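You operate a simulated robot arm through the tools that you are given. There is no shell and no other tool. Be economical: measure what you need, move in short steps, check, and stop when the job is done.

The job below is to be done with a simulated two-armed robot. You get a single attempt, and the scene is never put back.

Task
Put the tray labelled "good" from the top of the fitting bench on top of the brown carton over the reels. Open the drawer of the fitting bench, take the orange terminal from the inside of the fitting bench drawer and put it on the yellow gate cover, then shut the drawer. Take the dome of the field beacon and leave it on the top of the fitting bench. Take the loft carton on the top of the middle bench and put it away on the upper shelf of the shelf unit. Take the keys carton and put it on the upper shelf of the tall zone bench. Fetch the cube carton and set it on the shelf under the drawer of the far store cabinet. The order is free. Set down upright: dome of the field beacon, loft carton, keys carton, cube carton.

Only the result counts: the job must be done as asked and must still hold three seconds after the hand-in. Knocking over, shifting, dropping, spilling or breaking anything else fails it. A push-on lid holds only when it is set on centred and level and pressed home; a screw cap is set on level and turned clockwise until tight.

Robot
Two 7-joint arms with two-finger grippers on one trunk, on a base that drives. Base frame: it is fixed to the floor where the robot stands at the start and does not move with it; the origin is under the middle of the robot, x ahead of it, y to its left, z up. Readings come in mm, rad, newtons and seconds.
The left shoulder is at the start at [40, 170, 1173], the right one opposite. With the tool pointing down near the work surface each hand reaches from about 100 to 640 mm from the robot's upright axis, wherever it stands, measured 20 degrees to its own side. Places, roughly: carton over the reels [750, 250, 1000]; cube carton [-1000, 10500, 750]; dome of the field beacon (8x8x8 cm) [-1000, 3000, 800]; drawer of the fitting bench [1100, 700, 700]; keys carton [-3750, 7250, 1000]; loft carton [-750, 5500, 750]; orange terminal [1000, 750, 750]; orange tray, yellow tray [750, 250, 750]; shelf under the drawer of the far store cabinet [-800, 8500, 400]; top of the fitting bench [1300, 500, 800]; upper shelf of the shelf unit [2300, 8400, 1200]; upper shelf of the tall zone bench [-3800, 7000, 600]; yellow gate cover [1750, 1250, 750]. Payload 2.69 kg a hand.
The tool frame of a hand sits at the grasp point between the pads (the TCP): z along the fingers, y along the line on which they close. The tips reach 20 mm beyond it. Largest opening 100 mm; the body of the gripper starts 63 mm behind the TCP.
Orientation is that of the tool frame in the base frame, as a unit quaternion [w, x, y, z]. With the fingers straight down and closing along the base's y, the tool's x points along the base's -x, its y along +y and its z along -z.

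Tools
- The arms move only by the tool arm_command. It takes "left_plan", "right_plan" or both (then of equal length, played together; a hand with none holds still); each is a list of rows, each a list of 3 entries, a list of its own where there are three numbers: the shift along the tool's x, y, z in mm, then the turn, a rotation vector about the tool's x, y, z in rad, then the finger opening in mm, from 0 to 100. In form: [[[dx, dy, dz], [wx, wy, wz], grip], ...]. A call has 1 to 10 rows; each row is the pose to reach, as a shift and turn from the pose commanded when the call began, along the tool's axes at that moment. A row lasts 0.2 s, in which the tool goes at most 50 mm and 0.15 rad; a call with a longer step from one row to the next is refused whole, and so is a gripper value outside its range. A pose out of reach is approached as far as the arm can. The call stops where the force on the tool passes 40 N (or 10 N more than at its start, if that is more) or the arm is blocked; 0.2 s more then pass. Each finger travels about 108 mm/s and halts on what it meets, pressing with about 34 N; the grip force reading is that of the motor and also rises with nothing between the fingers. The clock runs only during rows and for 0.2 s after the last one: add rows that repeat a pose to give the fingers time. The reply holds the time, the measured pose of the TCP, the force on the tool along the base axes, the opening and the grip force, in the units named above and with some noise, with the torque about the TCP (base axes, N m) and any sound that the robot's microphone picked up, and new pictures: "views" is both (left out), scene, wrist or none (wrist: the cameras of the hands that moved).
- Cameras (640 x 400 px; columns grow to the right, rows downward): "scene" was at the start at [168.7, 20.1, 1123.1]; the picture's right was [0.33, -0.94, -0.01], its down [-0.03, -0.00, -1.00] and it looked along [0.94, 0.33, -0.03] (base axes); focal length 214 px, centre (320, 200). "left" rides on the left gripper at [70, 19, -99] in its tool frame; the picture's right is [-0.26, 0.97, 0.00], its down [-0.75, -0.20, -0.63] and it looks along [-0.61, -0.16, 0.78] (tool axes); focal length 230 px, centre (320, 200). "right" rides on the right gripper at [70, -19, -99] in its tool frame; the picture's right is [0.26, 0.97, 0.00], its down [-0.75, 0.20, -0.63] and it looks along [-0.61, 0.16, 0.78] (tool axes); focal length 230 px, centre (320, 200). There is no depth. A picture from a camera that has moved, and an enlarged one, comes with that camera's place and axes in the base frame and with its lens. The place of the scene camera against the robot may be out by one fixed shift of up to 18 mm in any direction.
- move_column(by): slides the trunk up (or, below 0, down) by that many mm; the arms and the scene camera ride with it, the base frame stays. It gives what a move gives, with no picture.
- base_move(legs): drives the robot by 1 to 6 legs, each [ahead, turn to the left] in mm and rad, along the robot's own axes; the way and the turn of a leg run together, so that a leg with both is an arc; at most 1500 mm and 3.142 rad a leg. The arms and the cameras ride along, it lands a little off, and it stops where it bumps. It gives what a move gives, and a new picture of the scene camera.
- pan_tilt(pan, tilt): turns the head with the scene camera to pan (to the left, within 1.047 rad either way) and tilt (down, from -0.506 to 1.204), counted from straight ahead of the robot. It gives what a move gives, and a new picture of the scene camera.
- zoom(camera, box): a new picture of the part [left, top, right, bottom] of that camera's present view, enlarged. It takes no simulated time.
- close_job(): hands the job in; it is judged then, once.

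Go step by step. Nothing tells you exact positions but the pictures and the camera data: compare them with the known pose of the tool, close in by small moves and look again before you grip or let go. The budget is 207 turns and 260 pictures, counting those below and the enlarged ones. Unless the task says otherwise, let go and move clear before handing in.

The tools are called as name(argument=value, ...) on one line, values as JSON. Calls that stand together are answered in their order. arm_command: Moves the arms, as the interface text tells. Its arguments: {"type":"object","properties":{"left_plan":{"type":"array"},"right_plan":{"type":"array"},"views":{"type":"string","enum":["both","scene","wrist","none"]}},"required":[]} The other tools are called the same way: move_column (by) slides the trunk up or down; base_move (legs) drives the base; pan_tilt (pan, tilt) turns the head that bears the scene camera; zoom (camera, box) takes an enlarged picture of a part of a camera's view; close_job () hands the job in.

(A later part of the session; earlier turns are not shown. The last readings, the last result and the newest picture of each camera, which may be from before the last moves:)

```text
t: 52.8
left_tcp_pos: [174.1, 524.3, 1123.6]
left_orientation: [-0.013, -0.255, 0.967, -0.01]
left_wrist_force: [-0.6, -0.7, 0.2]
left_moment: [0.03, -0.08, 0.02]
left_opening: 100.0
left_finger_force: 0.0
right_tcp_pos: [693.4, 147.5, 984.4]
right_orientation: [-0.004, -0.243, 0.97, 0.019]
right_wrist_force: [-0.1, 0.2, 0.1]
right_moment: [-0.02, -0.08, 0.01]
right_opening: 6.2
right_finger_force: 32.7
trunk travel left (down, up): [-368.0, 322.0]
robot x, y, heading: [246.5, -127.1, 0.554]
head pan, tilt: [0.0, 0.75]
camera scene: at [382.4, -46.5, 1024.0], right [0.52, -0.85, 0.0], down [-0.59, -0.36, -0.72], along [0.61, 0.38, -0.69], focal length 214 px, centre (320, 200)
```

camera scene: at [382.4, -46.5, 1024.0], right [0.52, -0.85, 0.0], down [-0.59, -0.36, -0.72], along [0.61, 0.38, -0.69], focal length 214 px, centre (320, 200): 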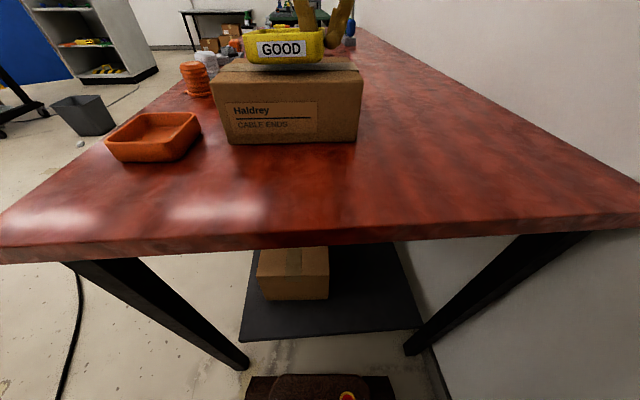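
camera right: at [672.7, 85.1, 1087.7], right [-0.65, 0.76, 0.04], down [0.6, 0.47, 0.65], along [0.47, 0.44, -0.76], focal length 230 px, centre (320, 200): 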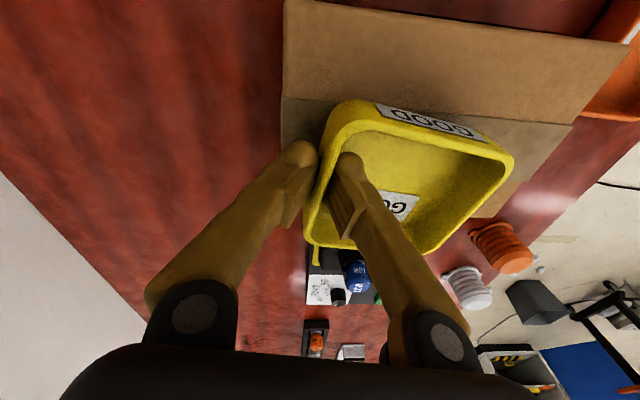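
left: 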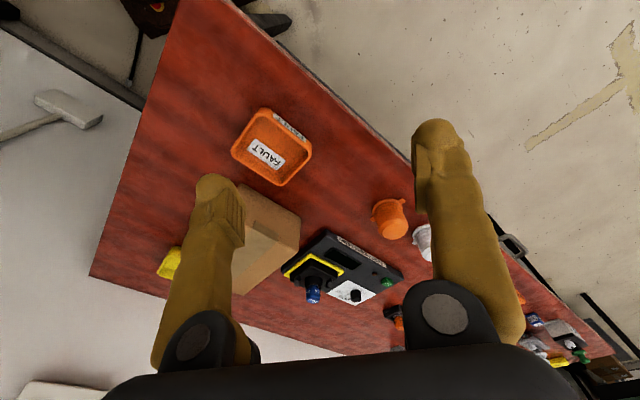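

Well centred now. Lowering in small column steps until contact.

move_column(by=-10)

zoom(camera="scene", box=[200, 0, 400, 160])

```text
t: 53.4
left_tcp_pos: [156.9, 513.6, 1107.8]
left_orientation: [-0.028, -0.255, 0.966, -0.015]
left_wrist_force: [-0.3, -1.3, 0.5]
left_moment: [0.05, 0.01, -0.01]
left_opening: 99.9
left_finger_force: 0.0
right_tcp_pos: [680.6, 137.9, 982.8]
right_orientation: [0.005, -0.243, 0.97, 0.021]
right_wrist_force: [-1.4, -1.1, -0.5]
right_moment: [-0.04, -0.09, -0.01]
right_opening: 5.9
right_finger_force: 32.7
trunk travel left (down, up): [-358.0, 332.0]
robot x, y, heading: [242.1, -126.1, 0.55]
head pan, tilt: [0.0, 0.75]
```

```text
2.50 times, centred on (300, 80) of scene
camera zoom: at [382.2, -48.1, 1014.1], right [0.52, -0.85, 0.0], down [-0.59, -0.36, -0.72], along [0.61, 0.38, -0.69], focal length 536 px, centre (370, 500)
```

zoom: 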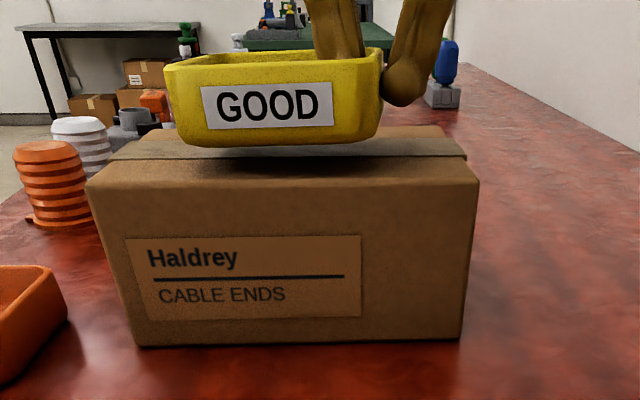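

Still hovering a little above the carton. Continue down.

move_column(by=-10)

move_column(by=-6)

zoom(camera="scene", box=[200, 0, 400, 160])

```text
t: 53.9
left_tcp_pos: [158.2, 515.3, 1096.6]
left_orientation: [-0.029, -0.255, 0.966, -0.016]
left_wrist_force: [-0.3, -0.7, -0.2]
left_moment: [0.0, 0.01, 0.01]
left_opening: 99.9
left_finger_force: 0.1
right_tcp_pos: [683.3, 140.1, 972.2]
right_orientation: [0.006, -0.243, 0.97, 0.022]
right_wrist_force: [1.0, 0.3, -1.0]
right_moment: [-0.02, -0.01, 0.03]
right_opening: 6.1
right_finger_force: 32.6
trunk travel left (down, up): [-348.0, 342.0]
robot x, y, heading: [239.0, -127.5, 0.553]
head pan, tilt: [0.0, 0.75]
```

```text
t: 54.5
left_tcp_pos: [157.0, 513.0, 1093.1]
left_orientation: [-0.028, -0.254, 0.967, -0.014]
left_wrist_force: [-0.2, -0.1, 0.2]
left_moment: [0.0, -0.01, -0.03]
left_opening: 100.0
left_finger_force: 0.1
right_tcp_pos: [682.7, 139.5, 969.6]
right_orientation: [0.007, -0.242, 0.97, 0.022]
right_wrist_force: [0.8, -1.0, 26.5]
right_moment: [0.18, -0.38, -0.02]
right_opening: 6.3
right_finger_force: 33.0
trunk travel left (down, up): [-342.0, 348.0]
robot x, y, heading: [242.5, -124.6, 0.552]
head pan, tilt: [0.0, 0.75]
```

```text
2.50 times, centred on (300, 80) of scene
camera zoom: at [381.3, -48.1, 998.5], right [0.52, -0.85, 0.0], down [-0.59, -0.36, -0.72], along [0.61, 0.38, -0.69], focal length 536 px, centre (370, 500)
```

zoom: 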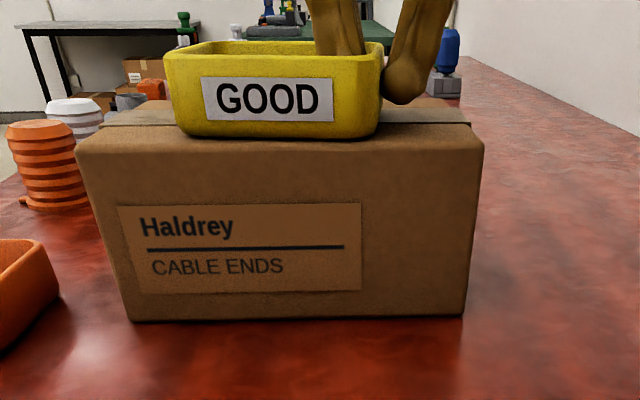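

The tray rests on the carton (26 N contact). Releasing and raising.

arm_command(right_plan=[[[0, 0, 0], [0, 0, 0], 15], [[0, 0, 0], [0, 0, 0], 30], [[0, 0, 0], [0, 0, 0], 30]], views="none")

move_column(by=120)

pan_tilt(pan=0.0, tilt=0.7)

```text
t: 55.3
left_tcp_pos: [159.4, 514.6, 1090.8]
left_orientation: [-0.027, -0.256, 0.966, -0.015]
left_wrist_force: [0.3, 0.1, 0.6]
left_moment: [0.01, -0.02, 0.01]
left_opening: 100.1
left_finger_force: 0.0
right_tcp_pos: [683.0, 139.7, 965.4]
right_orientation: [0.004, -0.243, 0.97, 0.021]
right_wrist_force: [-0.1, 1.1, 1.8]
right_moment: [0.02, 0.01, 0.03]
right_opening: 29.7
right_finger_force: 0.0
trunk travel left (down, up): [-342.0, 348.0]
robot x, y, heading: [243.2, -127.3, 0.548]
head pan, tilt: [0.0, 0.75]
```

```text
t: 56.8
left_tcp_pos: [159.1, 514.1, 1209.6]
left_orientation: [-0.031, -0.255, 0.966, -0.016]
left_wrist_force: [0.6, -0.2, 0.3]
left_moment: [0.0, -0.01, -0.02]
left_opening: 99.9
left_finger_force: 0.1
right_tcp_pos: [682.5, 140.1, 1086.0]
right_orientation: [0.004, -0.243, 0.97, 0.021]
right_wrist_force: [0.1, -0.5, 0.9]
right_moment: [-0.01, 0.02, 0.01]
right_opening: 29.9
right_finger_force: 0.1
trunk travel left (down, up): [-462.0, 228.0]
robot x, y, heading: [241.2, -125.0, 0.554]
head pan, tilt: [0.0, 0.75]
```

```text
t: 57.4
left_tcp_pos: [159.0, 514.5, 1210.3]
left_orientation: [-0.031, -0.255, 0.966, -0.015]
left_wrist_force: [0.2, 0.2, -0.3]
left_moment: [0.02, 0.0, 0.02]
left_opening: 99.8
left_finger_force: 0.1
right_tcp_pos: [682.7, 140.2, 1087.7]
right_orientation: [0.004, -0.244, 0.97, 0.021]
right_wrist_force: [-0.2, -0.2, 0.2]
right_moment: [0.0, -0.02, 0.01]
right_opening: 30.0
right_finger_force: 0.0
trunk travel left (down, up): [-462.0, 228.0]
robot x, y, heading: [243.5, -127.9, 0.556]
head pan, tilt: [0.0, 0.7]
camera scene: at [386.3, -44.9, 1122.0], right [0.52, -0.85, 0.0], down [-0.56, -0.34, -0.75], along [0.64, 0.39, -0.66], focal length 214 px, centre (320, 200)
```

scene: 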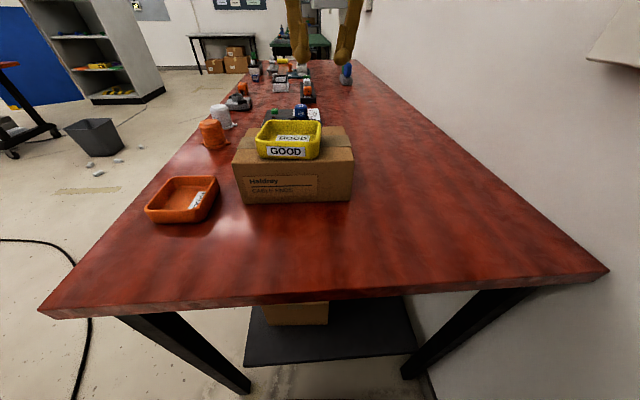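

The tray is on the carton. Now I'll drive around into the aisle and face the drawer side of the bench.

base_move(legs=[[-60, 0], [0, 1.645], [900, 0], [0, -1.571], [1240, 0], [0, -1.571]])

```text
t: 63.4
left_tcp_pos: [-467.5, -238.1, 1215.2]
left_orientation: [0.003, 0.875, -0.483, 0.023]
left_wrist_force: [-0.5, 0.5, -1.2]
left_moment: [-0.04, -0.01, 0.0]
left_opening: 100.0
left_finger_force: 0.0
right_tcp_pos: [-120.9, 304.1, 1098.6]
right_orientation: [0.005, 0.87, -0.493, -0.028]
right_wrist_force: [0.2, 0.4, -1.2]
right_moment: [-0.03, 0.01, -0.01]
right_opening: 29.9
right_finger_force: 0.1
trunk travel left (down, up): [-462.0, 228.0]
robot x, y, heading: [161.6, -94.7, 2.21]
head pan, tilt: [0.0, 0.7]
stopped in leg 3: the robot was blocked; the commanded pose is now the measured one
camera scene: at [47.9, 35.2, 1121.8], right [0.8, 0.6, 0.0], down [0.39, -0.53, -0.75], along [-0.45, 0.6, -0.66], focal length 214 px, centre (320, 200)
```

scene: 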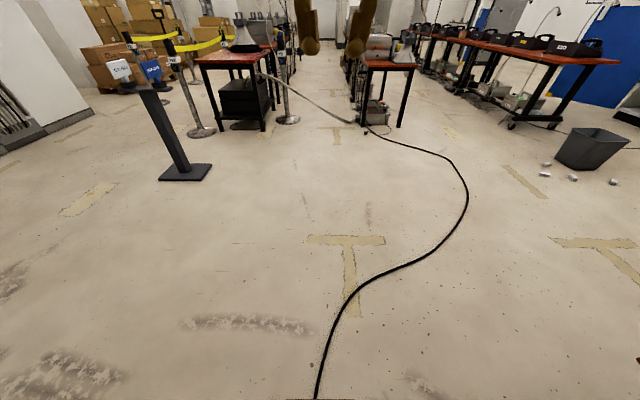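

Blocked again in open-looking floor. I'll look left and right to see what touches.

pan_tilt(pan=0.8, tilt=0.6)

pan_tilt(pan=-0.9, tilt=0.8)

```text
t: 64.5
left_tcp_pos: [-464.0, -242.1, 1214.4]
left_orientation: [0.004, 0.875, -0.483, 0.025]
left_wrist_force: [0.2, 0.3, -0.1]
left_moment: [0.0, 0.0, -0.01]
left_opening: 100.1
left_finger_force: 0.0
right_tcp_pos: [-117.4, 299.1, 1100.9]
right_orientation: [0.003, 0.87, -0.493, -0.03]
right_wrist_force: [0.0, -0.7, 0.0]
right_moment: [0.03, 0.0, -0.01]
right_opening: 29.8
right_finger_force: 0.1
trunk travel left (down, up): [-462.0, 228.0]
robot x, y, heading: [155.4, -94.0, 2.213]
head pan, tilt: [0.799, 0.6]
camera scene: at [11.2, -22.9, 1131.1], right [0.13, 0.99, -0.01], down [0.57, -0.09, -0.82], along [-0.81, 0.1, -0.57], focal length 214 px, centre (320, 200)
```

scene: 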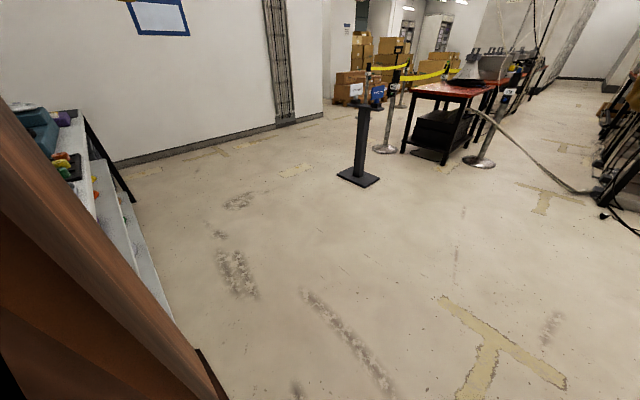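

```text
t: 66.3
left_tcp_pos: [-465.4, -242.7, 1213.8]
left_orientation: [0.004, 0.875, -0.483, 0.027]
left_wrist_force: [-0.4, -0.6, 0.9]
left_moment: [-0.02, 0.04, -0.01]
left_opening: 99.9
left_finger_force: 0.1
right_tcp_pos: [-117.9, 299.9, 1100.1]
right_orientation: [0.004, 0.87, -0.493, -0.03]
right_wrist_force: [-0.2, -1.1, -0.4]
right_moment: [0.04, 0.02, -0.01]
right_opening: 30.1
right_finger_force: 0.0
trunk travel left (down, up): [-462.0, 228.0]
robot x, y, heading: [155.8, -94.7, 2.214]
head pan, tilt: [-0.901, 0.799]
camera scene: at [119.8, 43.1, 1114.4], right [0.97, -0.26, 0.01], down [-0.18, -0.7, -0.69], along [0.19, 0.66, -0.72], focal length 214 px, centre (320, 200)
```

scene: 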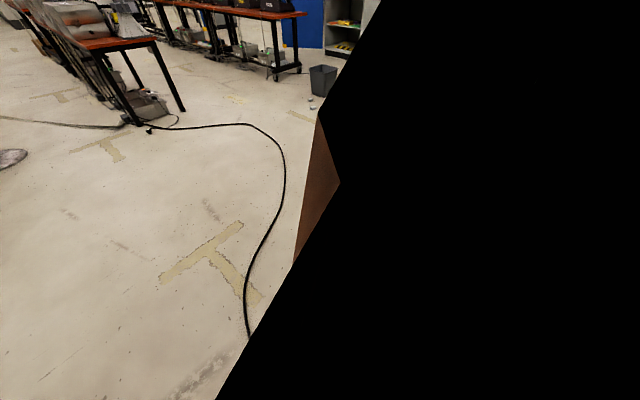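

Nothing visible blocks the way forward. I'll look straight again and retry in a shorter leg.

base_move(legs=[[300, 0]])

```text
t: 68.3
left_tcp_pos: [-646.6, 2.0, 1214.2]
left_orientation: [0.004, 0.876, -0.482, 0.026]
left_wrist_force: [-0.3, 0.0, -0.2]
left_moment: [-0.01, 0.01, -0.04]
left_opening: 99.7
left_finger_force: 0.1
right_tcp_pos: [-300.6, 544.2, 1098.7]
right_orientation: [0.003, 0.87, -0.492, -0.03]
right_wrist_force: [0.4, 0.1, 0.0]
right_moment: [-0.01, -0.01, 0.0]
right_opening: 30.0
right_finger_force: 0.1
trunk travel left (down, up): [-462.0, 228.0]
robot x, y, heading: [-24.7, 151.1, 2.21]
head pan, tilt: [-0.901, 0.799]
camera scene: at [-62.2, 288.3, 1114.3], right [0.97, -0.26, 0.01], down [-0.18, -0.7, -0.69], along [0.19, 0.66, -0.72], focal length 214 px, centre (320, 200)
```

scene: 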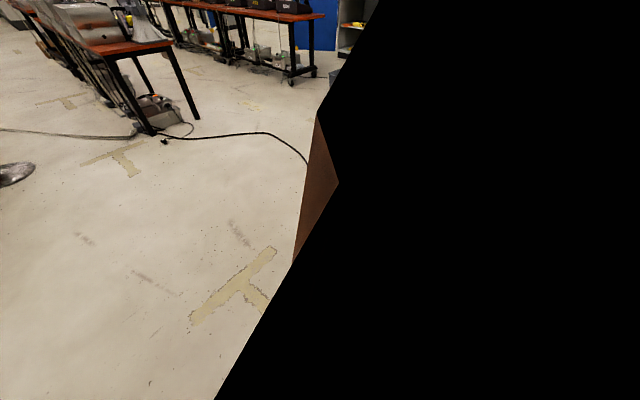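

Moves now. Continue around to the drawer side.

base_move(legs=[[510, 0], [0, -1.58], [1240, 0], [0, -1.571]])

pan_tilt(pan=0.0, tilt=0.7)

```text
t: 76.3
left_tcp_pos: [-475.3, 1199.5, 1215.2]
left_orientation: [-0.025, -0.27, 0.962, -0.017]
left_wrist_force: [2.0, 0.8, -0.3]
left_moment: [0.0, 0.08, -0.05]
left_opening: 100.1
left_finger_force: 0.0
right_tcp_pos: [67.2, 847.2, 1119.3]
right_orientation: [0.039, -0.26, 0.964, 0.029]
right_wrist_force: [0.1, 0.0, -0.1]
right_moment: [-0.02, 0.03, 0.01]
right_opening: 30.0
right_finger_force: 0.0
trunk travel left (down, up): [-462.0, 228.0]
robot x, y, heading: [-302.4, 605.9, 0.584]
head pan, tilt: [-0.901, 0.799]
stopped in leg 3: the robot was blocked; the commanded pose is now the measured one
camera scene: at [-154.4, 625.8, 1114.0], right [-0.31, -0.95, 0.02], down [-0.69, 0.21, -0.69], along [0.65, -0.22, -0.73], focal length 214 px, centre (320, 200)
```

scene: 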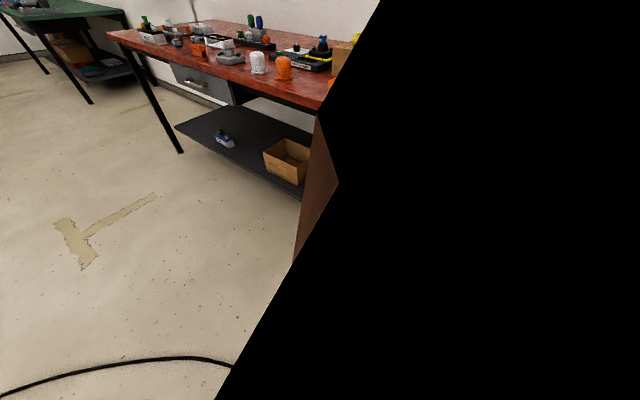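

```text
t: 77.5
left_tcp_pos: [-479.3, 1196.0, 1216.8]
left_orientation: [-0.025, -0.27, 0.962, -0.017]
left_wrist_force: [-0.4, -0.4, 0.1]
left_moment: [0.0, 0.04, -0.01]
left_opening: 99.6
left_finger_force: 0.0
right_tcp_pos: [60.9, 844.2, 1120.0]
right_orientation: [0.042, -0.259, 0.964, 0.029]
right_wrist_force: [0.3, -0.6, -0.1]
right_moment: [0.0, 0.01, -0.03]
right_opening: 30.1
right_finger_force: 0.1
trunk travel left (down, up): [-462.0, 228.0]
robot x, y, heading: [-299.9, 608.8, 0.588]
head pan, tilt: [0.0, 0.7]
camera scene: at [-163.4, 695.8, 1122.1], right [0.55, -0.83, 0.0], down [-0.55, -0.36, -0.75], along [0.63, 0.42, -0.66], focal length 214 px, centre (320, 200)
```

scene: 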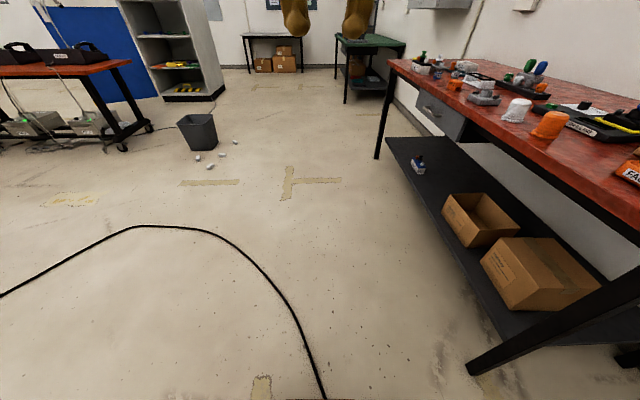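

The stop coincides with the floor cable; a retry rolled over it before. The drawer is under the bench's far part. Continuing.

base_move(legs=[[300, 0.04]])

```text
t: 79.5
left_tcp_pos: [-264.0, 1354.6, 1215.0]
left_orientation: [-0.024, -0.291, 0.956, -0.018]
left_wrist_force: [-1.0, -0.3, -0.2]
left_moment: [0.0, -0.01, -0.01]
left_opening: 100.1
left_finger_force: 0.1
right_tcp_pos: [291.5, 1026.9, 1121.4]
right_orientation: [0.041, -0.28, 0.959, 0.03]
right_wrist_force: [0.3, 0.1, -0.9]
right_moment: [0.02, 0.0, -0.02]
right_opening: 30.1
right_finger_force: 0.0
trunk travel left (down, up): [-462.0, 228.0]
robot x, y, heading: [-61.5, 778.9, 0.63]
head pan, tilt: [0.0, 0.7]
camera scene: at [73.1, 869.3, 1121.9], right [0.59, -0.81, 0.0], down [-0.53, -0.39, -0.75], along [0.61, 0.44, -0.66], focal length 214 px, centre (320, 200)
```

scene: 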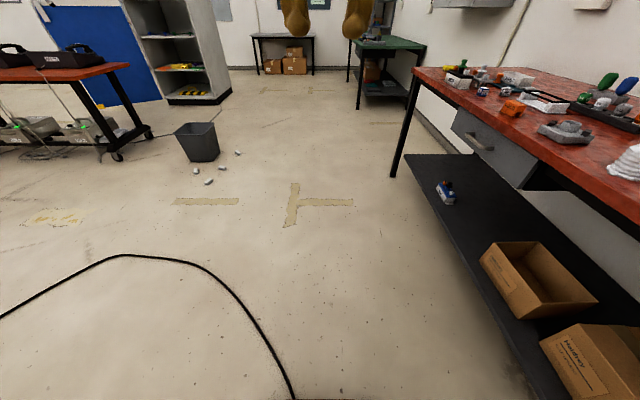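

Continuing along the bench, then turning to face the drawer.

base_move(legs=[[880, -0.05], [0, -1.571]])

```text
t: 88.0
left_tcp_pos: [1205.1, 1475.1, 1217.8]
left_orientation: [-0.024, 0.479, 0.877, 0.001]
left_wrist_force: [0.5, -0.5, 0.1]
left_moment: [0.02, 0.0, 0.01]
left_opening: 100.1
left_finger_force: 0.2
right_tcp_pos: [866.4, 923.8, 1128.1]
right_orientation: [0.057, 0.487, 0.871, -0.012]
right_wrist_force: [0.6, 0.0, 0.3]
right_moment: [-0.02, 0.02, -0.01]
right_opening: 30.0
right_finger_force: 0.0
trunk travel left (down, up): [-462.0, 228.0]
robot x, y, heading: [640.6, 1272.5, -0.959]
head pan, tilt: [0.0, 0.7]
camera scene: at [734.0, 1120.4, 1122.1], right [-0.82, -0.57, 0.0], down [-0.38, 0.54, -0.75], along [0.43, -0.62, -0.66], focal length 214 px, centre (320, 200)
```

scene: 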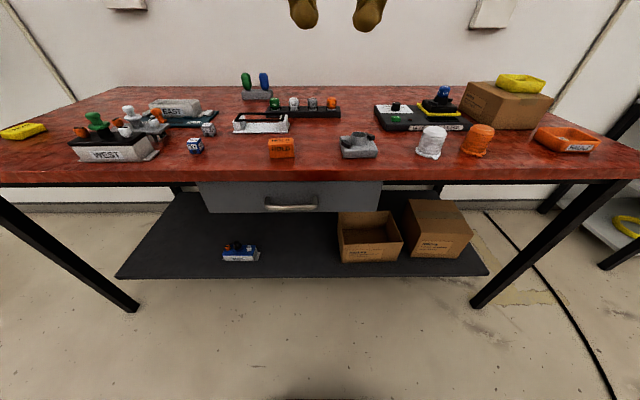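

I have a clear view: drawer with a bar handle at z≈745, about 400 mm ahead of the camera. I'll lower the trunk and bring the left hand in front, moving the right hand aside.

move_column(by=-260)

arm_command(left_plan=[[[-10, -45, 0], [0, 0, 0], 60], [[-20, -90, 0], [0, 0, 0], 60], [[-30, -135, 0], [0, 0, 0], 60], [[-45, -180, 0], [0, 0, 0], 60], [[-60, -225, 0], [0, 0, 0], 60], [[-80, -270, 0], [0, 0, 0], 60], [[-100, -315, 0], [0, 0, 0], 60], [[-120, -360, 0], [0, 0, 0], 60], [[-140, -400, 0], [0, 0, 0], 60], [[-140, -400, 0], [0, 0, 0], 60]], right_plan=[[[0, -40, 0], [0, 0, 0], 60], [[10, -80, 0], [0, 0, 0], 60], [[20, -120, 0], [0, 0, 0], 60], [[30, -160, 0], [0, 0, 0], 60], [[40, -200, 0], [0, 0, 0], 60], [[50, -200, 0], [0, 0, 0], 60], [[60, -200, 0], [0, 0, 0], 60], [[70, -200, 0], [0, 0, 0], 60], [[80, -200, 0], [0, 0, 0], 60], [[80, -200, 0], [0, 0, 0], 60]], views="scene")

```text
t: 90.6
left_tcp_pos: [1193.5, 1490.9, 956.1]
left_orientation: [-0.033, 0.479, 0.877, 0.005]
left_wrist_force: [1.0, 0.0, -0.3]
left_moment: [-0.01, 0.0, 0.02]
left_opening: 100.0
left_finger_force: 0.0
right_tcp_pos: [857.2, 938.2, 873.5]
right_orientation: [0.065, 0.487, 0.871, -0.016]
right_wrist_force: [0.4, -0.3, -0.1]
right_moment: [0.0, 0.01, -0.02]
right_opening: 29.9
right_finger_force: 0.3
trunk travel left (down, up): [-202.0, 488.0]
robot x, y, heading: [641.6, 1273.0, -0.958]
head pan, tilt: [0.0, 0.7]
```

```text
t: 92.8
left_tcp_pos: [1009.3, 1109.0, 915.2]
left_orientation: [-0.025, 0.478, 0.878, 0.002]
left_wrist_force: [-0.7, -0.6, -0.6]
left_moment: [0.02, 0.04, -0.04]
left_opening: 60.0
left_finger_force: 0.1
left hand out of reach, approached as far as the arm can: row 5, 6, 7, 8, 9, 10
right_tcp_pos: [644.8, 901.9, 854.2]
right_orientation: [0.059, 0.487, 0.871, -0.013]
right_wrist_force: [-1.4, -0.5, 1.0]
right_moment: [0.01, 0.0, 0.0]
right_opening: 60.0
right_finger_force: 0.1
trunk travel left (down, up): [-202.0, 488.0]
robot x, y, heading: [640.3, 1274.6, -0.961]
head pan, tilt: [0.0, 0.7]
camera scene: at [731.5, 1124.1, 862.2], right [-0.82, -0.57, 0.0], down [-0.38, 0.54, -0.75], along [0.43, -0.62, -0.66], focal length 214 px, centre (320, 200)
```

scene: 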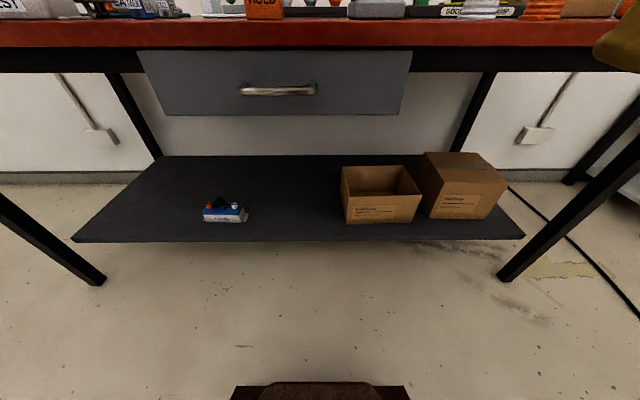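

The handle is at about ahead 556, left 56, z 767. I'll now pitch the left hand to horizontal with fingers closing vertically.

arm_command(left_plan=[[[-10, 0, 0], [-0.083, -0.083, 0.083], 60], [[-20, 0, 0], [-0.166, -0.166, 0.166], 60], [[-30, 0, 0], [-0.249, -0.249, 0.249], 60], [[-40, 0, 0], [-0.332, -0.332, 0.332], 60], [[-50, 0, 0], [-0.415, -0.415, 0.415], 60], [[-60, 0, 0], [-0.498, -0.498, 0.498], 60], [[-70, 0, 0], [-0.581, -0.581, 0.581], 60], [[-80, 0, 0], [-0.664, -0.664, 0.664], 60], [[-80, 0, 0], [-0.747, -0.747, 0.747], 60], [[-80, 0, 0], [-0.83, -0.83, 0.83], 60]], views="none")

```text
t: 95.0
left_tcp_pos: [1055.0, 1034.8, 919.9]
left_orientation: [0.509, 0.696, 0.486, 0.143]
left_wrist_force: [0.2, -1.0, 0.6]
left_moment: [-0.03, 0.0, 0.02]
left_opening: 59.9
left_finger_force: 0.0
left hand out of reach, approached as far as the arm can: row 1, 2, 3, 4, 5, 6
right_tcp_pos: [643.9, 901.9, 852.3]
right_orientation: [0.058, 0.487, 0.872, -0.012]
right_wrist_force: [0.1, -0.6, -1.1]
right_moment: [0.02, 0.01, 0.0]
right_opening: 60.3
right_finger_force: 0.0
trunk travel left (down, up): [-202.0, 488.0]
robot x, y, heading: [641.5, 1272.2, -0.96]
head pan, tilt: [0.0, 0.7]
```

Continuing the rotation to horizontal.

arm_command(left_plan=[[[0, 0, 0], [-0.08, -0.08, 0.08], 60], [[0, 0, 0], [-0.16, -0.16, 0.16], 60], [[0, 0, 0], [-0.24, -0.24, 0.24], 60], [[0, 0, 0], [-0.32, -0.32, 0.32], 60], [[0, 0, 0], [-0.379, -0.379, 0.379], 60], [[0, 0, 0], [-0.379, -0.379, 0.379], 60]])

```text
t: 96.4
left_tcp_pos: [1079.9, 1010.0, 906.7]
left_orientation: [0.656, 0.674, 0.27, 0.207]
left_wrist_force: [0.8, -0.3, 0.0]
left_moment: [-0.01, 0.01, -0.02]
left_opening: 60.0
left_finger_force: 0.0
left hand out of reach, approached as far as the arm can: row 1, 2, 3, 4, 5, 6
right_tcp_pos: [643.6, 901.7, 853.9]
right_orientation: [0.058, 0.488, 0.871, -0.012]
right_wrist_force: [0.0, 0.5, 0.5]
right_moment: [-0.04, 0.04, 0.0]
right_opening: 60.1
right_finger_force: 0.0
trunk travel left (down, up): [-202.0, 488.0]
robot x, y, heading: [642.0, 1271.2, -0.957]
head pan, tilt: [0.0, 0.7]
camera scene: at [731.4, 1124.0, 862.1], right [-0.82, -0.57, 0.0], down [-0.38, 0.54, -0.75], along [0.43, -0.62, -0.66], focal length 214 px, centre (320, 200)
camera left: at [1074.8, 1130.9, 926.1], right [-0.11, -0.16, 0.98], down [-0.99, 0.01, -0.11], along [0.01, -0.99, -0.16], focal length 230 px, centre (320, 200)
```

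scene: 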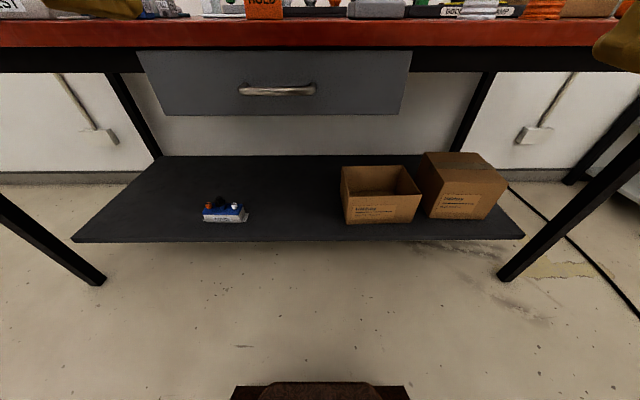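
left: 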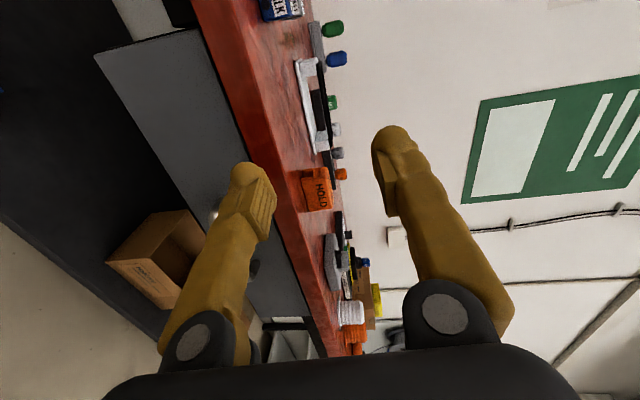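

The hand now points ahead with fingers stacked vertically. Handle is ~150 mm to the right and 140 mm lower; moving there while staying short of it.

arm_command(left_plan=[[[-30, -30, 0], [0, 0, 0], 60], [[-60, -60, 0], [0, 0, 0], 60], [[-90, -90, 0], [0, 0, 0], 60], [[-120, -120, 0], [0, 0, 0], 60], [[-145, -148, 0], [0, 0, 0], 60], [[-145, -148, 0], [0, 0, 0], 60], [[-145, -148, 0], [0, 0, 0], 60]])

```text
t: 98.0
left_tcp_pos: [971.0, 923.4, 769.7]
left_orientation: [0.649, 0.669, 0.293, 0.215]
left_wrist_force: [-0.7, -1.1, 0.8]
left_moment: [-0.04, -0.01, 0.03]
left_opening: 60.1
left_finger_force: 0.1
right_tcp_pos: [643.8, 901.8, 852.6]
right_orientation: [0.059, 0.488, 0.871, -0.012]
right_wrist_force: [0.4, 0.1, -0.2]
right_moment: [0.0, -0.01, 0.0]
right_opening: 60.0
right_finger_force: 0.1
trunk travel left (down, up): [-202.0, 488.0]
robot x, y, heading: [640.3, 1273.5, -0.961]
head pan, tilt: [0.0, 0.7]
camera scene: at [731.5, 1124.0, 862.1], right [-0.82, -0.57, 0.0], down [-0.38, 0.54, -0.75], along [0.43, -0.62, -0.66], focal length 214 px, centre (320, 200)
camera left: at [960.1, 1042.6, 789.5], right [-0.08, -0.16, 0.98], down [-1.0, -0.04, -0.09], along [0.05, -0.99, -0.16], focal length 230 px, centre (320, 200)
```

scene: 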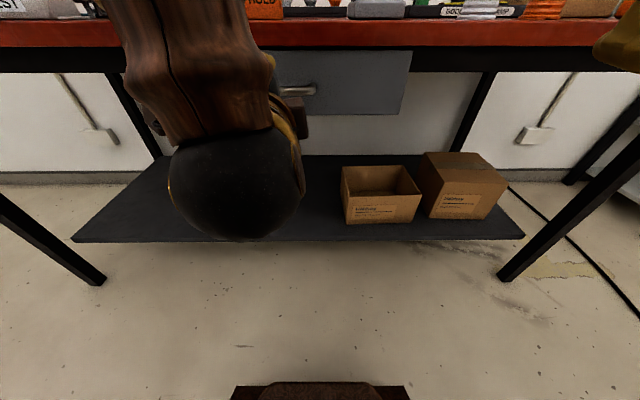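
left: 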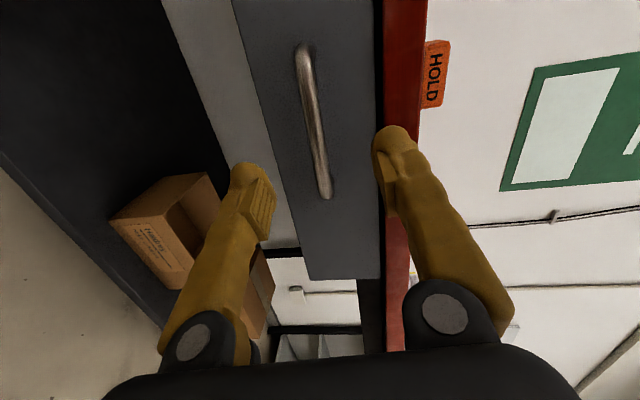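

Handle bar located: centre near (1026,853,760), about 88 mm ahead of the TCP. I'll align yaw and move in most of the way.

arm_command(left_plan=[[[-3, -2, 25], [-0.03, -0.06, 0], 60], [[-6, -4, 45], [-0.067, -0.12, 0], 60], [[-8, -5, 65], [-0.067, -0.12, 0], 60], [[-8, -5, 65], [-0.067, -0.12, 0], 60], [[-8, -5, 65], [-0.067, -0.12, 0], 60]], views="wrist")

```text
t: 99.2
left_tcp_pos: [1003.6, 869.5, 759.9]
left_orientation: [0.687, 0.661, 0.24, 0.184]
left_wrist_force: [-0.3, 0.0, -0.5]
left_moment: [0.02, -0.01, 0.03]
left_opening: 59.8
left_finger_force: 0.2
right_tcp_pos: [644.2, 902.3, 853.4]
right_orientation: [0.058, 0.486, 0.872, -0.012]
right_wrist_force: [1.1, -0.4, 0.4]
right_moment: [0.0, 0.02, -0.01]
right_opening: 60.1
right_finger_force: 0.1
trunk travel left (down, up): [-202.0, 488.0]
robot x, y, heading: [639.3, 1272.1, -0.956]
head pan, tilt: [0.0, 0.7]
camera left: at [1006.5, 989.5, 772.3], right [-0.15, -0.09, 0.98], down [-0.99, 0.08, -0.14], along [-0.07, -0.99, -0.1], focal length 230 px, centre (320, 200)
```

left: 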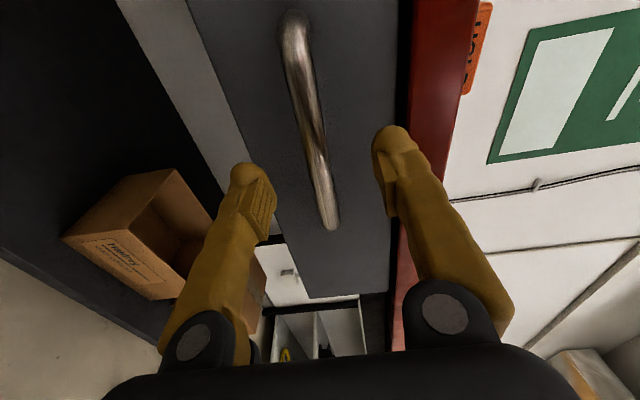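

The bar lies between the fingers. Advance ~20 mm and close.

arm_command(left_plan=[[[0, 0, 10], [0, 0, 0], 60], [[0, 0, 20], [0, 0, 0], 60], [[0, 0, 20], [0, 0, 0], 30], [[0, 0, 20], [0, 0, 0], 0], [[0, 0, 20], [0, 0, 0], 0], [[0, 0, 20], [0, 0, 0], 0]], views="wrist")

```text
t: 100.6
left_tcp_pos: [1013.4, 852.1, 759.7]
left_orientation: [0.689, 0.66, 0.237, 0.183]
left_wrist_force: [-6.3, -9.1, 15.8]
left_moment: [0.43, -0.69, 0.23]
left_opening: 6.6
left_finger_force: 34.6
right_tcp_pos: [641.3, 902.4, 854.0]
right_orientation: [0.059, 0.486, 0.872, -0.012]
right_wrist_force: [-0.1, -0.2, -0.2]
right_moment: [0.0, -0.01, 0.02]
right_opening: 60.2
right_finger_force: 0.2
trunk travel left (down, up): [-202.0, 488.0]
robot x, y, heading: [642.6, 1274.6, -0.957]
head pan, tilt: [0.0, 0.7]
camera left: at [1017.3, 972.9, 772.2], right [-0.15, -0.09, 0.98], down [-0.99, 0.08, -0.15], along [-0.07, -0.99, -0.1], focal length 230 px, centre (320, 200)
```

left: 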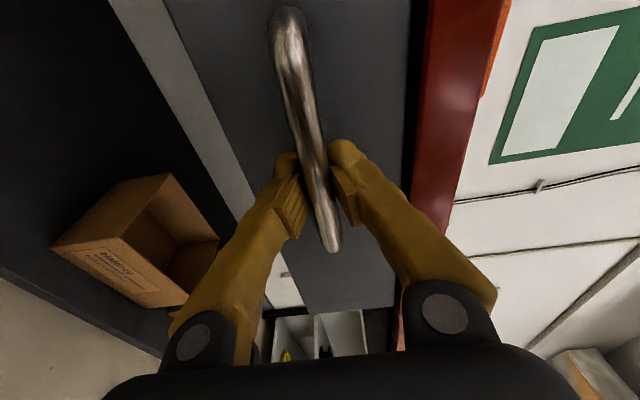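

Gripped the handle. Pull by reversing the base 160 mm.

base_move(legs=[[-160, 0]])

```text
t: 102.0
left_tcp_pos: [919.9, 985.6, 760.7]
left_orientation: [0.688, 0.661, 0.236, 0.184]
left_wrist_force: [-15.7, -9.5, 19.0]
left_moment: [0.56, -0.75, -0.06]
left_opening: 6.1
left_finger_force: 34.4
right_tcp_pos: [549.1, 1034.9, 854.7]
right_orientation: [0.061, 0.487, 0.871, -0.011]
right_wrist_force: [0.2, 0.6, -0.6]
right_moment: [-0.01, 0.0, 0.01]
right_opening: 60.0
right_finger_force: 0.0
trunk travel left (down, up): [-202.0, 488.0]
robot x, y, heading: [545.8, 1400.5, -0.96]
head pan, tilt: [0.0, 0.7]
camera scene: at [636.7, 1256.9, 862.6], right [-0.82, -0.57, 0.0], down [-0.38, 0.54, -0.76], along [0.43, -0.62, -0.66], focal length 214 px, centre (320, 200)
```

scene: 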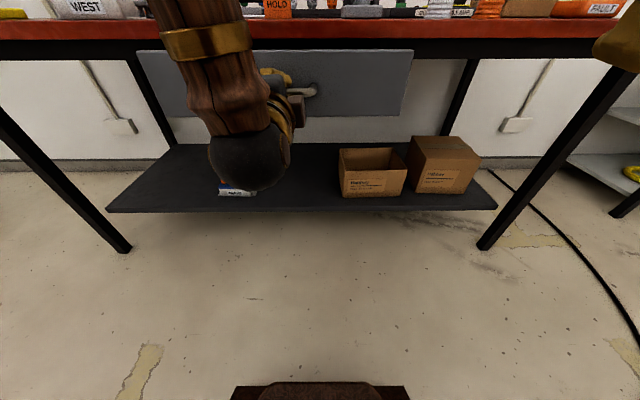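

Drawer came out 160 mm. Pull another 80 mm.

base_move(legs=[[-80, 0]])

```text
t: 103.2
left_tcp_pos: [868.3, 1083.4, 761.3]
left_orientation: [0.677, 0.666, 0.251, 0.189]
left_wrist_force: [16.0, -40.0, -47.2]
left_moment: [0.38, -0.36, 0.49]
left_opening: 9.0
left_finger_force: 36.6
right_tcp_pos: [493.5, 1120.2, 836.5]
right_orientation: [0.035, 0.498, 0.866, 0.006]
right_wrist_force: [0.7, -0.5, -0.2]
right_moment: [0.0, 0.01, 0.0]
right_opening: 59.9
right_finger_force: 0.0
trunk travel left (down, up): [-202.0, 488.0]
robot x, y, heading: [501.5, 1467.2, -0.957]
head pan, tilt: [0.0, 0.7]
stopped in leg 1: the force on the tool passed its limit at 42 N (the readings are from after the stop); the commanded pose is now the measured one
camera scene: at [597.2, 1314.7, 860.8], right [-0.82, -0.57, 0.0], down [-0.38, 0.54, -0.75], along [0.43, -0.61, -0.66], focal length 214 px, centre (320, 200)
```

scene: 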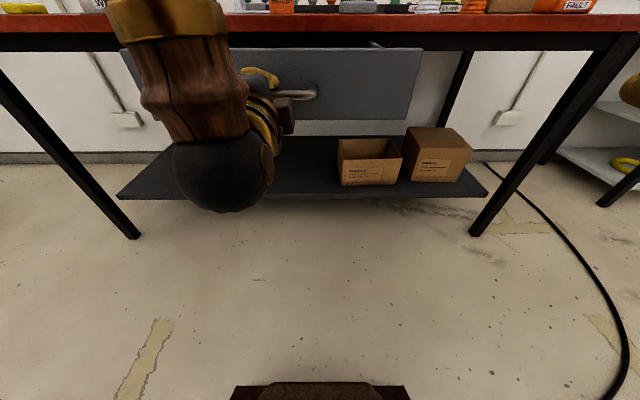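

The drawer is at its stop. Release the handle and back the hand off.

arm_command(left_plan=[[[0, 0, 0], [0, 0, 0], 40], [[0, 0, 0], [0, 0, 0], 60], [[0, 0, 0], [0, 0, 0], 60], [[0, 0, -40], [0, 0, 0], 60], [[0, 0, -80], [0, 0, 0], 60], [[0, 0, -80], [0, 0, 0], 60]], views="none")

move_column(by=300)

pan_tilt(pan=0.0, tilt=0.8)

```text
t: 104.6
left_tcp_pos: [829.7, 1149.7, 768.9]
left_orientation: [0.684, 0.652, 0.262, 0.195]
left_wrist_force: [-0.5, -1.3, 0.4]
left_moment: [0.02, 0.01, 0.07]
left_opening: 59.9
left_finger_force: 0.0
right_tcp_pos: [491.1, 1124.2, 838.4]
right_orientation: [0.036, 0.497, 0.867, 0.005]
right_wrist_force: [-0.3, 1.0, -0.3]
right_moment: [-0.05, -0.01, -0.02]
right_opening: 60.0
right_finger_force: 0.0
trunk travel left (down, up): [-202.0, 488.0]
robot x, y, heading: [504.4, 1468.7, -0.955]
head pan, tilt: [0.0, 0.7]
```

```text
t: 107.6
left_tcp_pos: [830.5, 1148.5, 1071.7]
left_orientation: [0.685, 0.651, 0.263, 0.195]
left_wrist_force: [0.5, 0.0, 0.0]
left_moment: [-0.03, -0.02, 0.01]
left_opening: 60.0
left_finger_force: 0.1
right_tcp_pos: [494.3, 1120.4, 1138.1]
right_orientation: [0.038, 0.499, 0.866, 0.006]
right_wrist_force: [-0.2, 0.6, -0.2]
right_moment: [0.0, 0.04, 0.03]
right_opening: 59.9
right_finger_force: 0.1
trunk travel left (down, up): [-502.0, 188.0]
robot x, y, heading: [501.9, 1468.0, -0.959]
head pan, tilt: [0.0, 0.7]
```

```text
t: 108.3
left_tcp_pos: [830.2, 1148.7, 1071.6]
left_orientation: [0.685, 0.651, 0.261, 0.196]
left_wrist_force: [0.5, -0.4, -0.4]
left_moment: [-0.01, -0.03, -0.02]
left_opening: 60.0
left_finger_force: 0.1
right_tcp_pos: [495.1, 1119.7, 1138.6]
right_orientation: [0.039, 0.5, 0.865, 0.006]
right_wrist_force: [0.3, -0.2, 0.0]
right_moment: [0.03, 0.01, -0.02]
right_opening: 60.0
right_finger_force: 0.1
trunk travel left (down, up): [-502.0, 188.0]
robot x, y, heading: [502.3, 1465.7, -0.953]
head pan, tilt: [0.0, 0.799]
camera scene: at [595.0, 1318.6, 1153.9], right [-0.82, -0.57, 0.0], down [-0.42, 0.6, -0.69], along [0.39, -0.56, -0.73], focal length 214 px, centre (320, 200)
```

scene: 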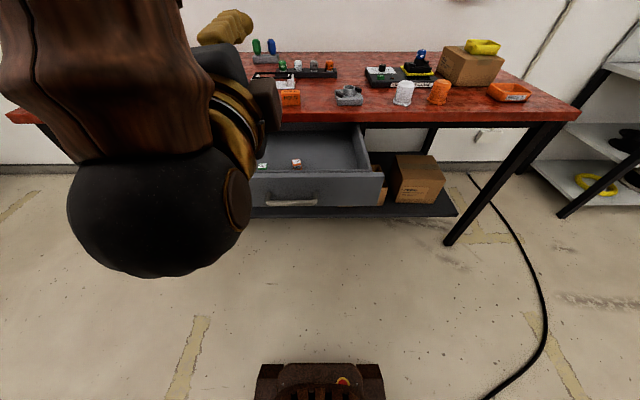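

Drawer open; there are small objects inside. Zooming.

zoom(camera="scene", box=[240, 70, 400, 215])

```text
2.76 times, centred on (320, 142) of scene
camera zoom: at [595.0, 1318.6, 1153.9], right [-0.82, -0.57, 0.0], down [-0.42, 0.6, -0.69], along [0.39, -0.56, -0.73], focal length 592 px, centre (320, 359)
```

zoom: 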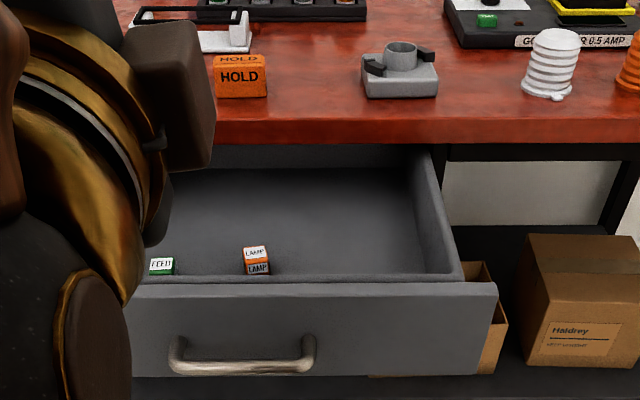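

The orange LAMP terminal lies in the drawer, near its front half. I'll swing the left hand out and re-position so the right (vertical) hand can reach it.

arm_command(left_plan=[[[40, 0, 0], [0, 0, 0], 30], [[80, 0, 0], [0, 0, 0], 0], [[120, 0, -20], [0, 0, 0], 0], [[160, 0, -40], [0, 0, 0], 0], [[180, 0, -60], [0, 0, 0], 0], [[180, 0, -60], [0, 0, 0], 0]], views="none")

base_move(legs=[[0, 0.35], [270, 0]])

```text
t: 109.7
left_tcp_pos: [946.6, 1261.8, 1062.0]
left_orientation: [0.676, 0.664, 0.256, 0.193]
left_wrist_force: [0.3, 1.1, 0.5]
left_moment: [0.03, -0.01, 0.01]
left_opening: 0.0
left_finger_force: 29.1
left hand out of reach, approached as far as the arm can: row 4, 5, 6
right_tcp_pos: [493.6, 1120.3, 1138.4]
right_orientation: [0.039, 0.5, 0.865, 0.005]
right_wrist_force: [-0.1, 0.4, 0.3]
right_moment: [0.0, 0.03, 0.01]
right_opening: 59.8
right_finger_force: 0.0
trunk travel left (down, up): [-502.0, 188.0]
robot x, y, heading: [502.1, 1467.2, -0.959]
head pan, tilt: [0.0, 0.799]
```

```text
t: 112.7
left_tcp_pos: [1214.0, 1273.2, 1063.1]
left_orientation: [0.633, 0.607, 0.369, 0.308]
left_wrist_force: [0.2, 0.4, 0.0]
left_moment: [0.0, -0.01, -0.06]
left_opening: 0.3
left_finger_force: 29.8
right_tcp_pos: [835.2, 986.6, 1143.7]
right_orientation: [0.029, 0.334, 0.942, 0.009]
right_wrist_force: [-0.5, 0.0, 0.2]
right_moment: [0.04, 0.0, -0.03]
right_opening: 60.0
right_finger_force: 0.0
trunk travel left (down, up): [-502.0, 188.0]
robot x, y, heading: [726.5, 1316.4, -0.615]
head pan, tilt: [0.0, 0.799]
camera scene: at [860.6, 1206.9, 1153.7], right [-0.57, -0.82, 0.0], down [-0.6, 0.42, -0.68], along [0.56, -0.39, -0.73], focal length 214 px, centre (320, 200)
```

scene: 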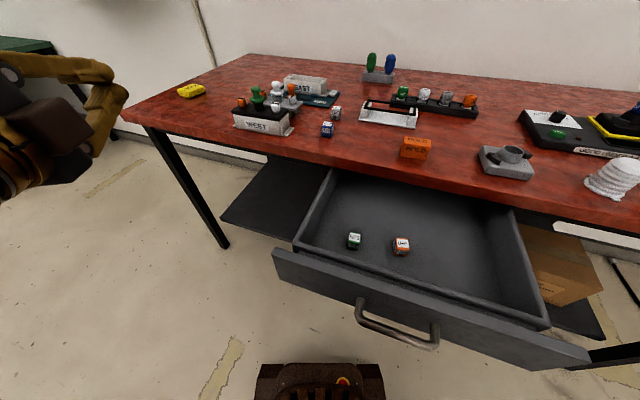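

Terminal at about (970,910,737). Moving the right hand over it.

arm_command(right_plan=[[[-26, 4, 33], [0, 0, 0], 60], [[-53, 9, 66], [0, 0, 0], 60], [[-80, 13, 100], [0, 0, 0], 60], [[-106, 17, 133], [0, 0, 0], 60], [[-133, 22, 166], [0, 0, 0], 60], [[-159, 26, 200], [0, 0, 0], 60], [[-159, 26, 200], [0, 0, 0], 60], [[-159, 26, 200], [0, 0, 0], 60]], views="wrist")

```text
t: 114.5
left_tcp_pos: [1203.1, 1288.6, 1057.1]
left_orientation: [0.614, 0.614, 0.387, 0.312]
left_wrist_force: [-0.2, -0.7, 1.0]
left_moment: [-0.01, 0.01, 0.05]
left_opening: 0.0
left_finger_force: 29.5
right_tcp_pos: [974.1, 914.3, 960.0]
right_orientation: [0.036, 0.334, 0.942, 0.007]
right_wrist_force: [0.4, -0.4, -0.3]
right_moment: [0.04, 0.01, 0.0]
right_opening: 59.9
right_finger_force: 0.0
trunk travel left (down, up): [-502.0, 188.0]
robot x, y, heading: [723.8, 1316.4, -0.606]
head pan, tilt: [0.0, 0.799]
camera right: at [900.6, 945.6, 1053.8], right [0.41, 0.91, 0.02], down [0.66, -0.31, 0.68], along [0.63, -0.26, -0.73], focal length 230 px, centre (320, 200)
```

right: 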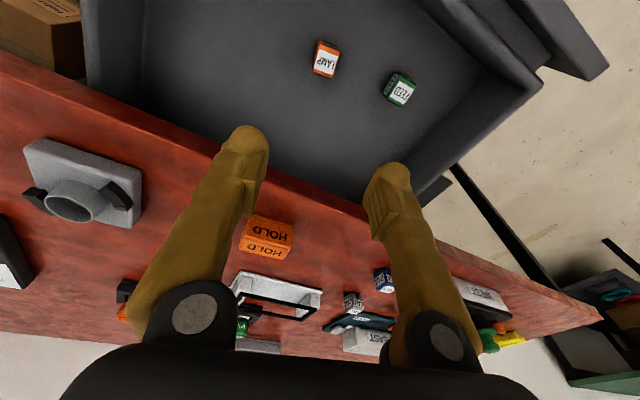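

Levelling the tool and descending over the LAMP terminal.

arm_command(right_plan=[[[7, 0, 40], [0.018, 0.03, 0], 60], [[14, 0, 85], [0.037, 0.063, 0], 60], [[22, -1, 130], [0.037, 0.063, 0], 60], [[22, -1, 130], [0.037, 0.063, 0], 60], [[22, -1, 130], [0.037, 0.063, 0], 60]], views="wrist")

```text
t: 115.7
left_tcp_pos: [1204.0, 1289.8, 1058.2]
left_orientation: [0.613, 0.614, 0.388, 0.312]
left_wrist_force: [0.2, -0.1, 0.0]
left_moment: [0.02, -0.02, -0.01]
left_opening: 0.1
left_finger_force: 29.5
right_tcp_pos: [967.7, 928.1, 828.8]
right_orientation: [0.0, 0.334, 0.943, 0.001]
right_wrist_force: [0.3, 1.0, 0.0]
right_moment: [0.01, -0.03, -0.03]
right_opening: 59.9
right_finger_force: 0.0
trunk travel left (down, up): [-502.0, 188.0]
robot x, y, heading: [725.0, 1314.0, -0.61]
head pan, tilt: [0.0, 0.799]
camera right: at [900.8, 956.3, 927.3], right [0.41, 0.91, 0.0], down [0.71, -0.32, 0.63], along [0.58, -0.26, -0.78], focal length 230 px, centre (320, 200)
```

right: 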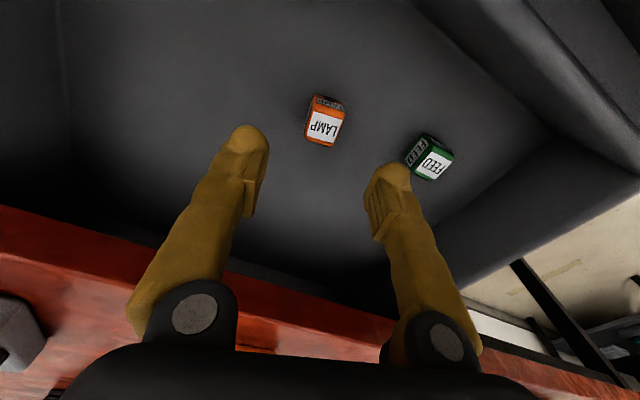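

Aligned. Descend to the terminal, staying off the drawer bottom, then close.

arm_command(right_plan=[[[0, 0, 40], [0, 0, 0], 60], [[0, 0, 70], [0, 0, 0], 60], [[0, 0, 84], [0, 0, 0], 60], [[0, 0, 84], [0, 0, 0], 60], [[0, 0, 84], [0, 0, 0], 60]], views="wrist")

```text
t: 116.9
left_tcp_pos: [1202.2, 1289.2, 1057.8]
left_orientation: [0.612, 0.614, 0.388, 0.312]
left_wrist_force: [0.4, 0.4, -0.7]
left_moment: [-0.03, -0.04, 0.01]
left_opening: 0.0
left_finger_force: 29.4
right_tcp_pos: [966.8, 927.2, 745.1]
right_orientation: [0.0, 0.334, 0.943, 0.0]
right_wrist_force: [-0.1, -0.4, 0.2]
right_moment: [-0.04, -0.03, 0.0]
right_opening: 60.0
right_finger_force: 0.1
trunk travel left (down, up): [-502.0, 188.0]
robot x, y, heading: [725.7, 1314.8, -0.61]
head pan, tilt: [0.0, 0.799]
camera right: at [899.3, 955.5, 843.7], right [0.41, 0.91, 0.0], down [0.71, -0.32, 0.63], along [0.58, -0.26, -0.78], focal length 230 px, centre (320, 200)
```

right: 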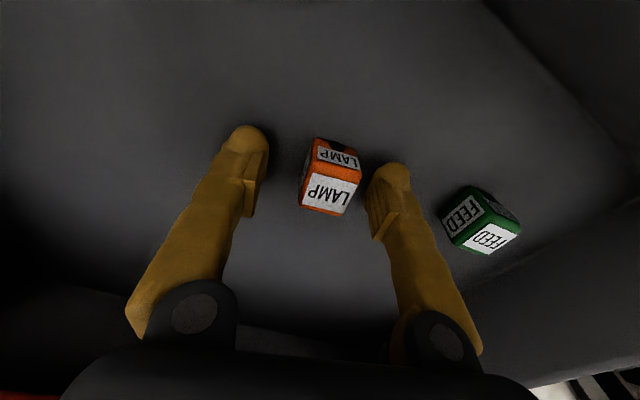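

The cube is between the fingers. Lower 8 mm more and close.

arm_command(right_plan=[[[0, 0, 8], [0, 0, 0], 60], [[0, 0, 8], [0, 0, 0], 30], [[0, 0, 8], [0, 0, 0], 10], [[0, 0, 8], [0, 0, 0], 10], [[0, 0, 8], [0, 0, 0], 10], [[0, 0, -30], [0, 0, 0], 10], [[0, 0, -70], [0, 0, 0], 10], [[0, 0, -70], [0, 0, 0], 10]], views="wrist")

```text
t: 117.4
left_tcp_pos: [1193.4, 1306.5, 1050.2]
left_orientation: [0.587, 0.622, 0.41, 0.316]
left_wrist_force: [0.5, -0.3, -1.9]
left_moment: [0.03, -0.02, 0.02]
left_opening: 0.0
left_finger_force: 29.9
right_tcp_pos: [959.5, 930.4, 746.9]
right_orientation: [0.01, 0.334, 0.942, -0.003]
right_wrist_force: [-2.4, 0.6, 5.2]
right_moment: [0.09, 0.13, 0.0]
right_opening: 24.8
right_finger_force: 22.8
trunk travel left (down, up): [-502.0, 188.0]
robot x, y, heading: [727.3, 1319.4, -0.607]
head pan, tilt: [0.0, 0.799]
stopped in row 2 (right hand): the force on the tool passed its limit at 51 N (the readings are from after the stop); the commanded pose is now the measured one
camera right: at [890.3, 960.3, 843.9], right [0.41, 0.91, -0.01], down [0.7, -0.31, 0.65], along [0.59, -0.27, -0.76], focal length 230 px, centre (320, 200)
```

right: 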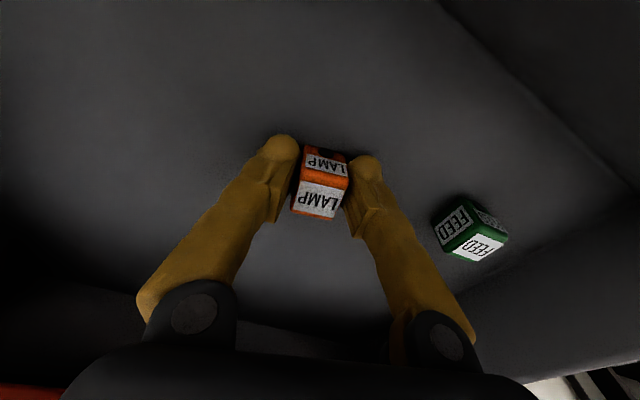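

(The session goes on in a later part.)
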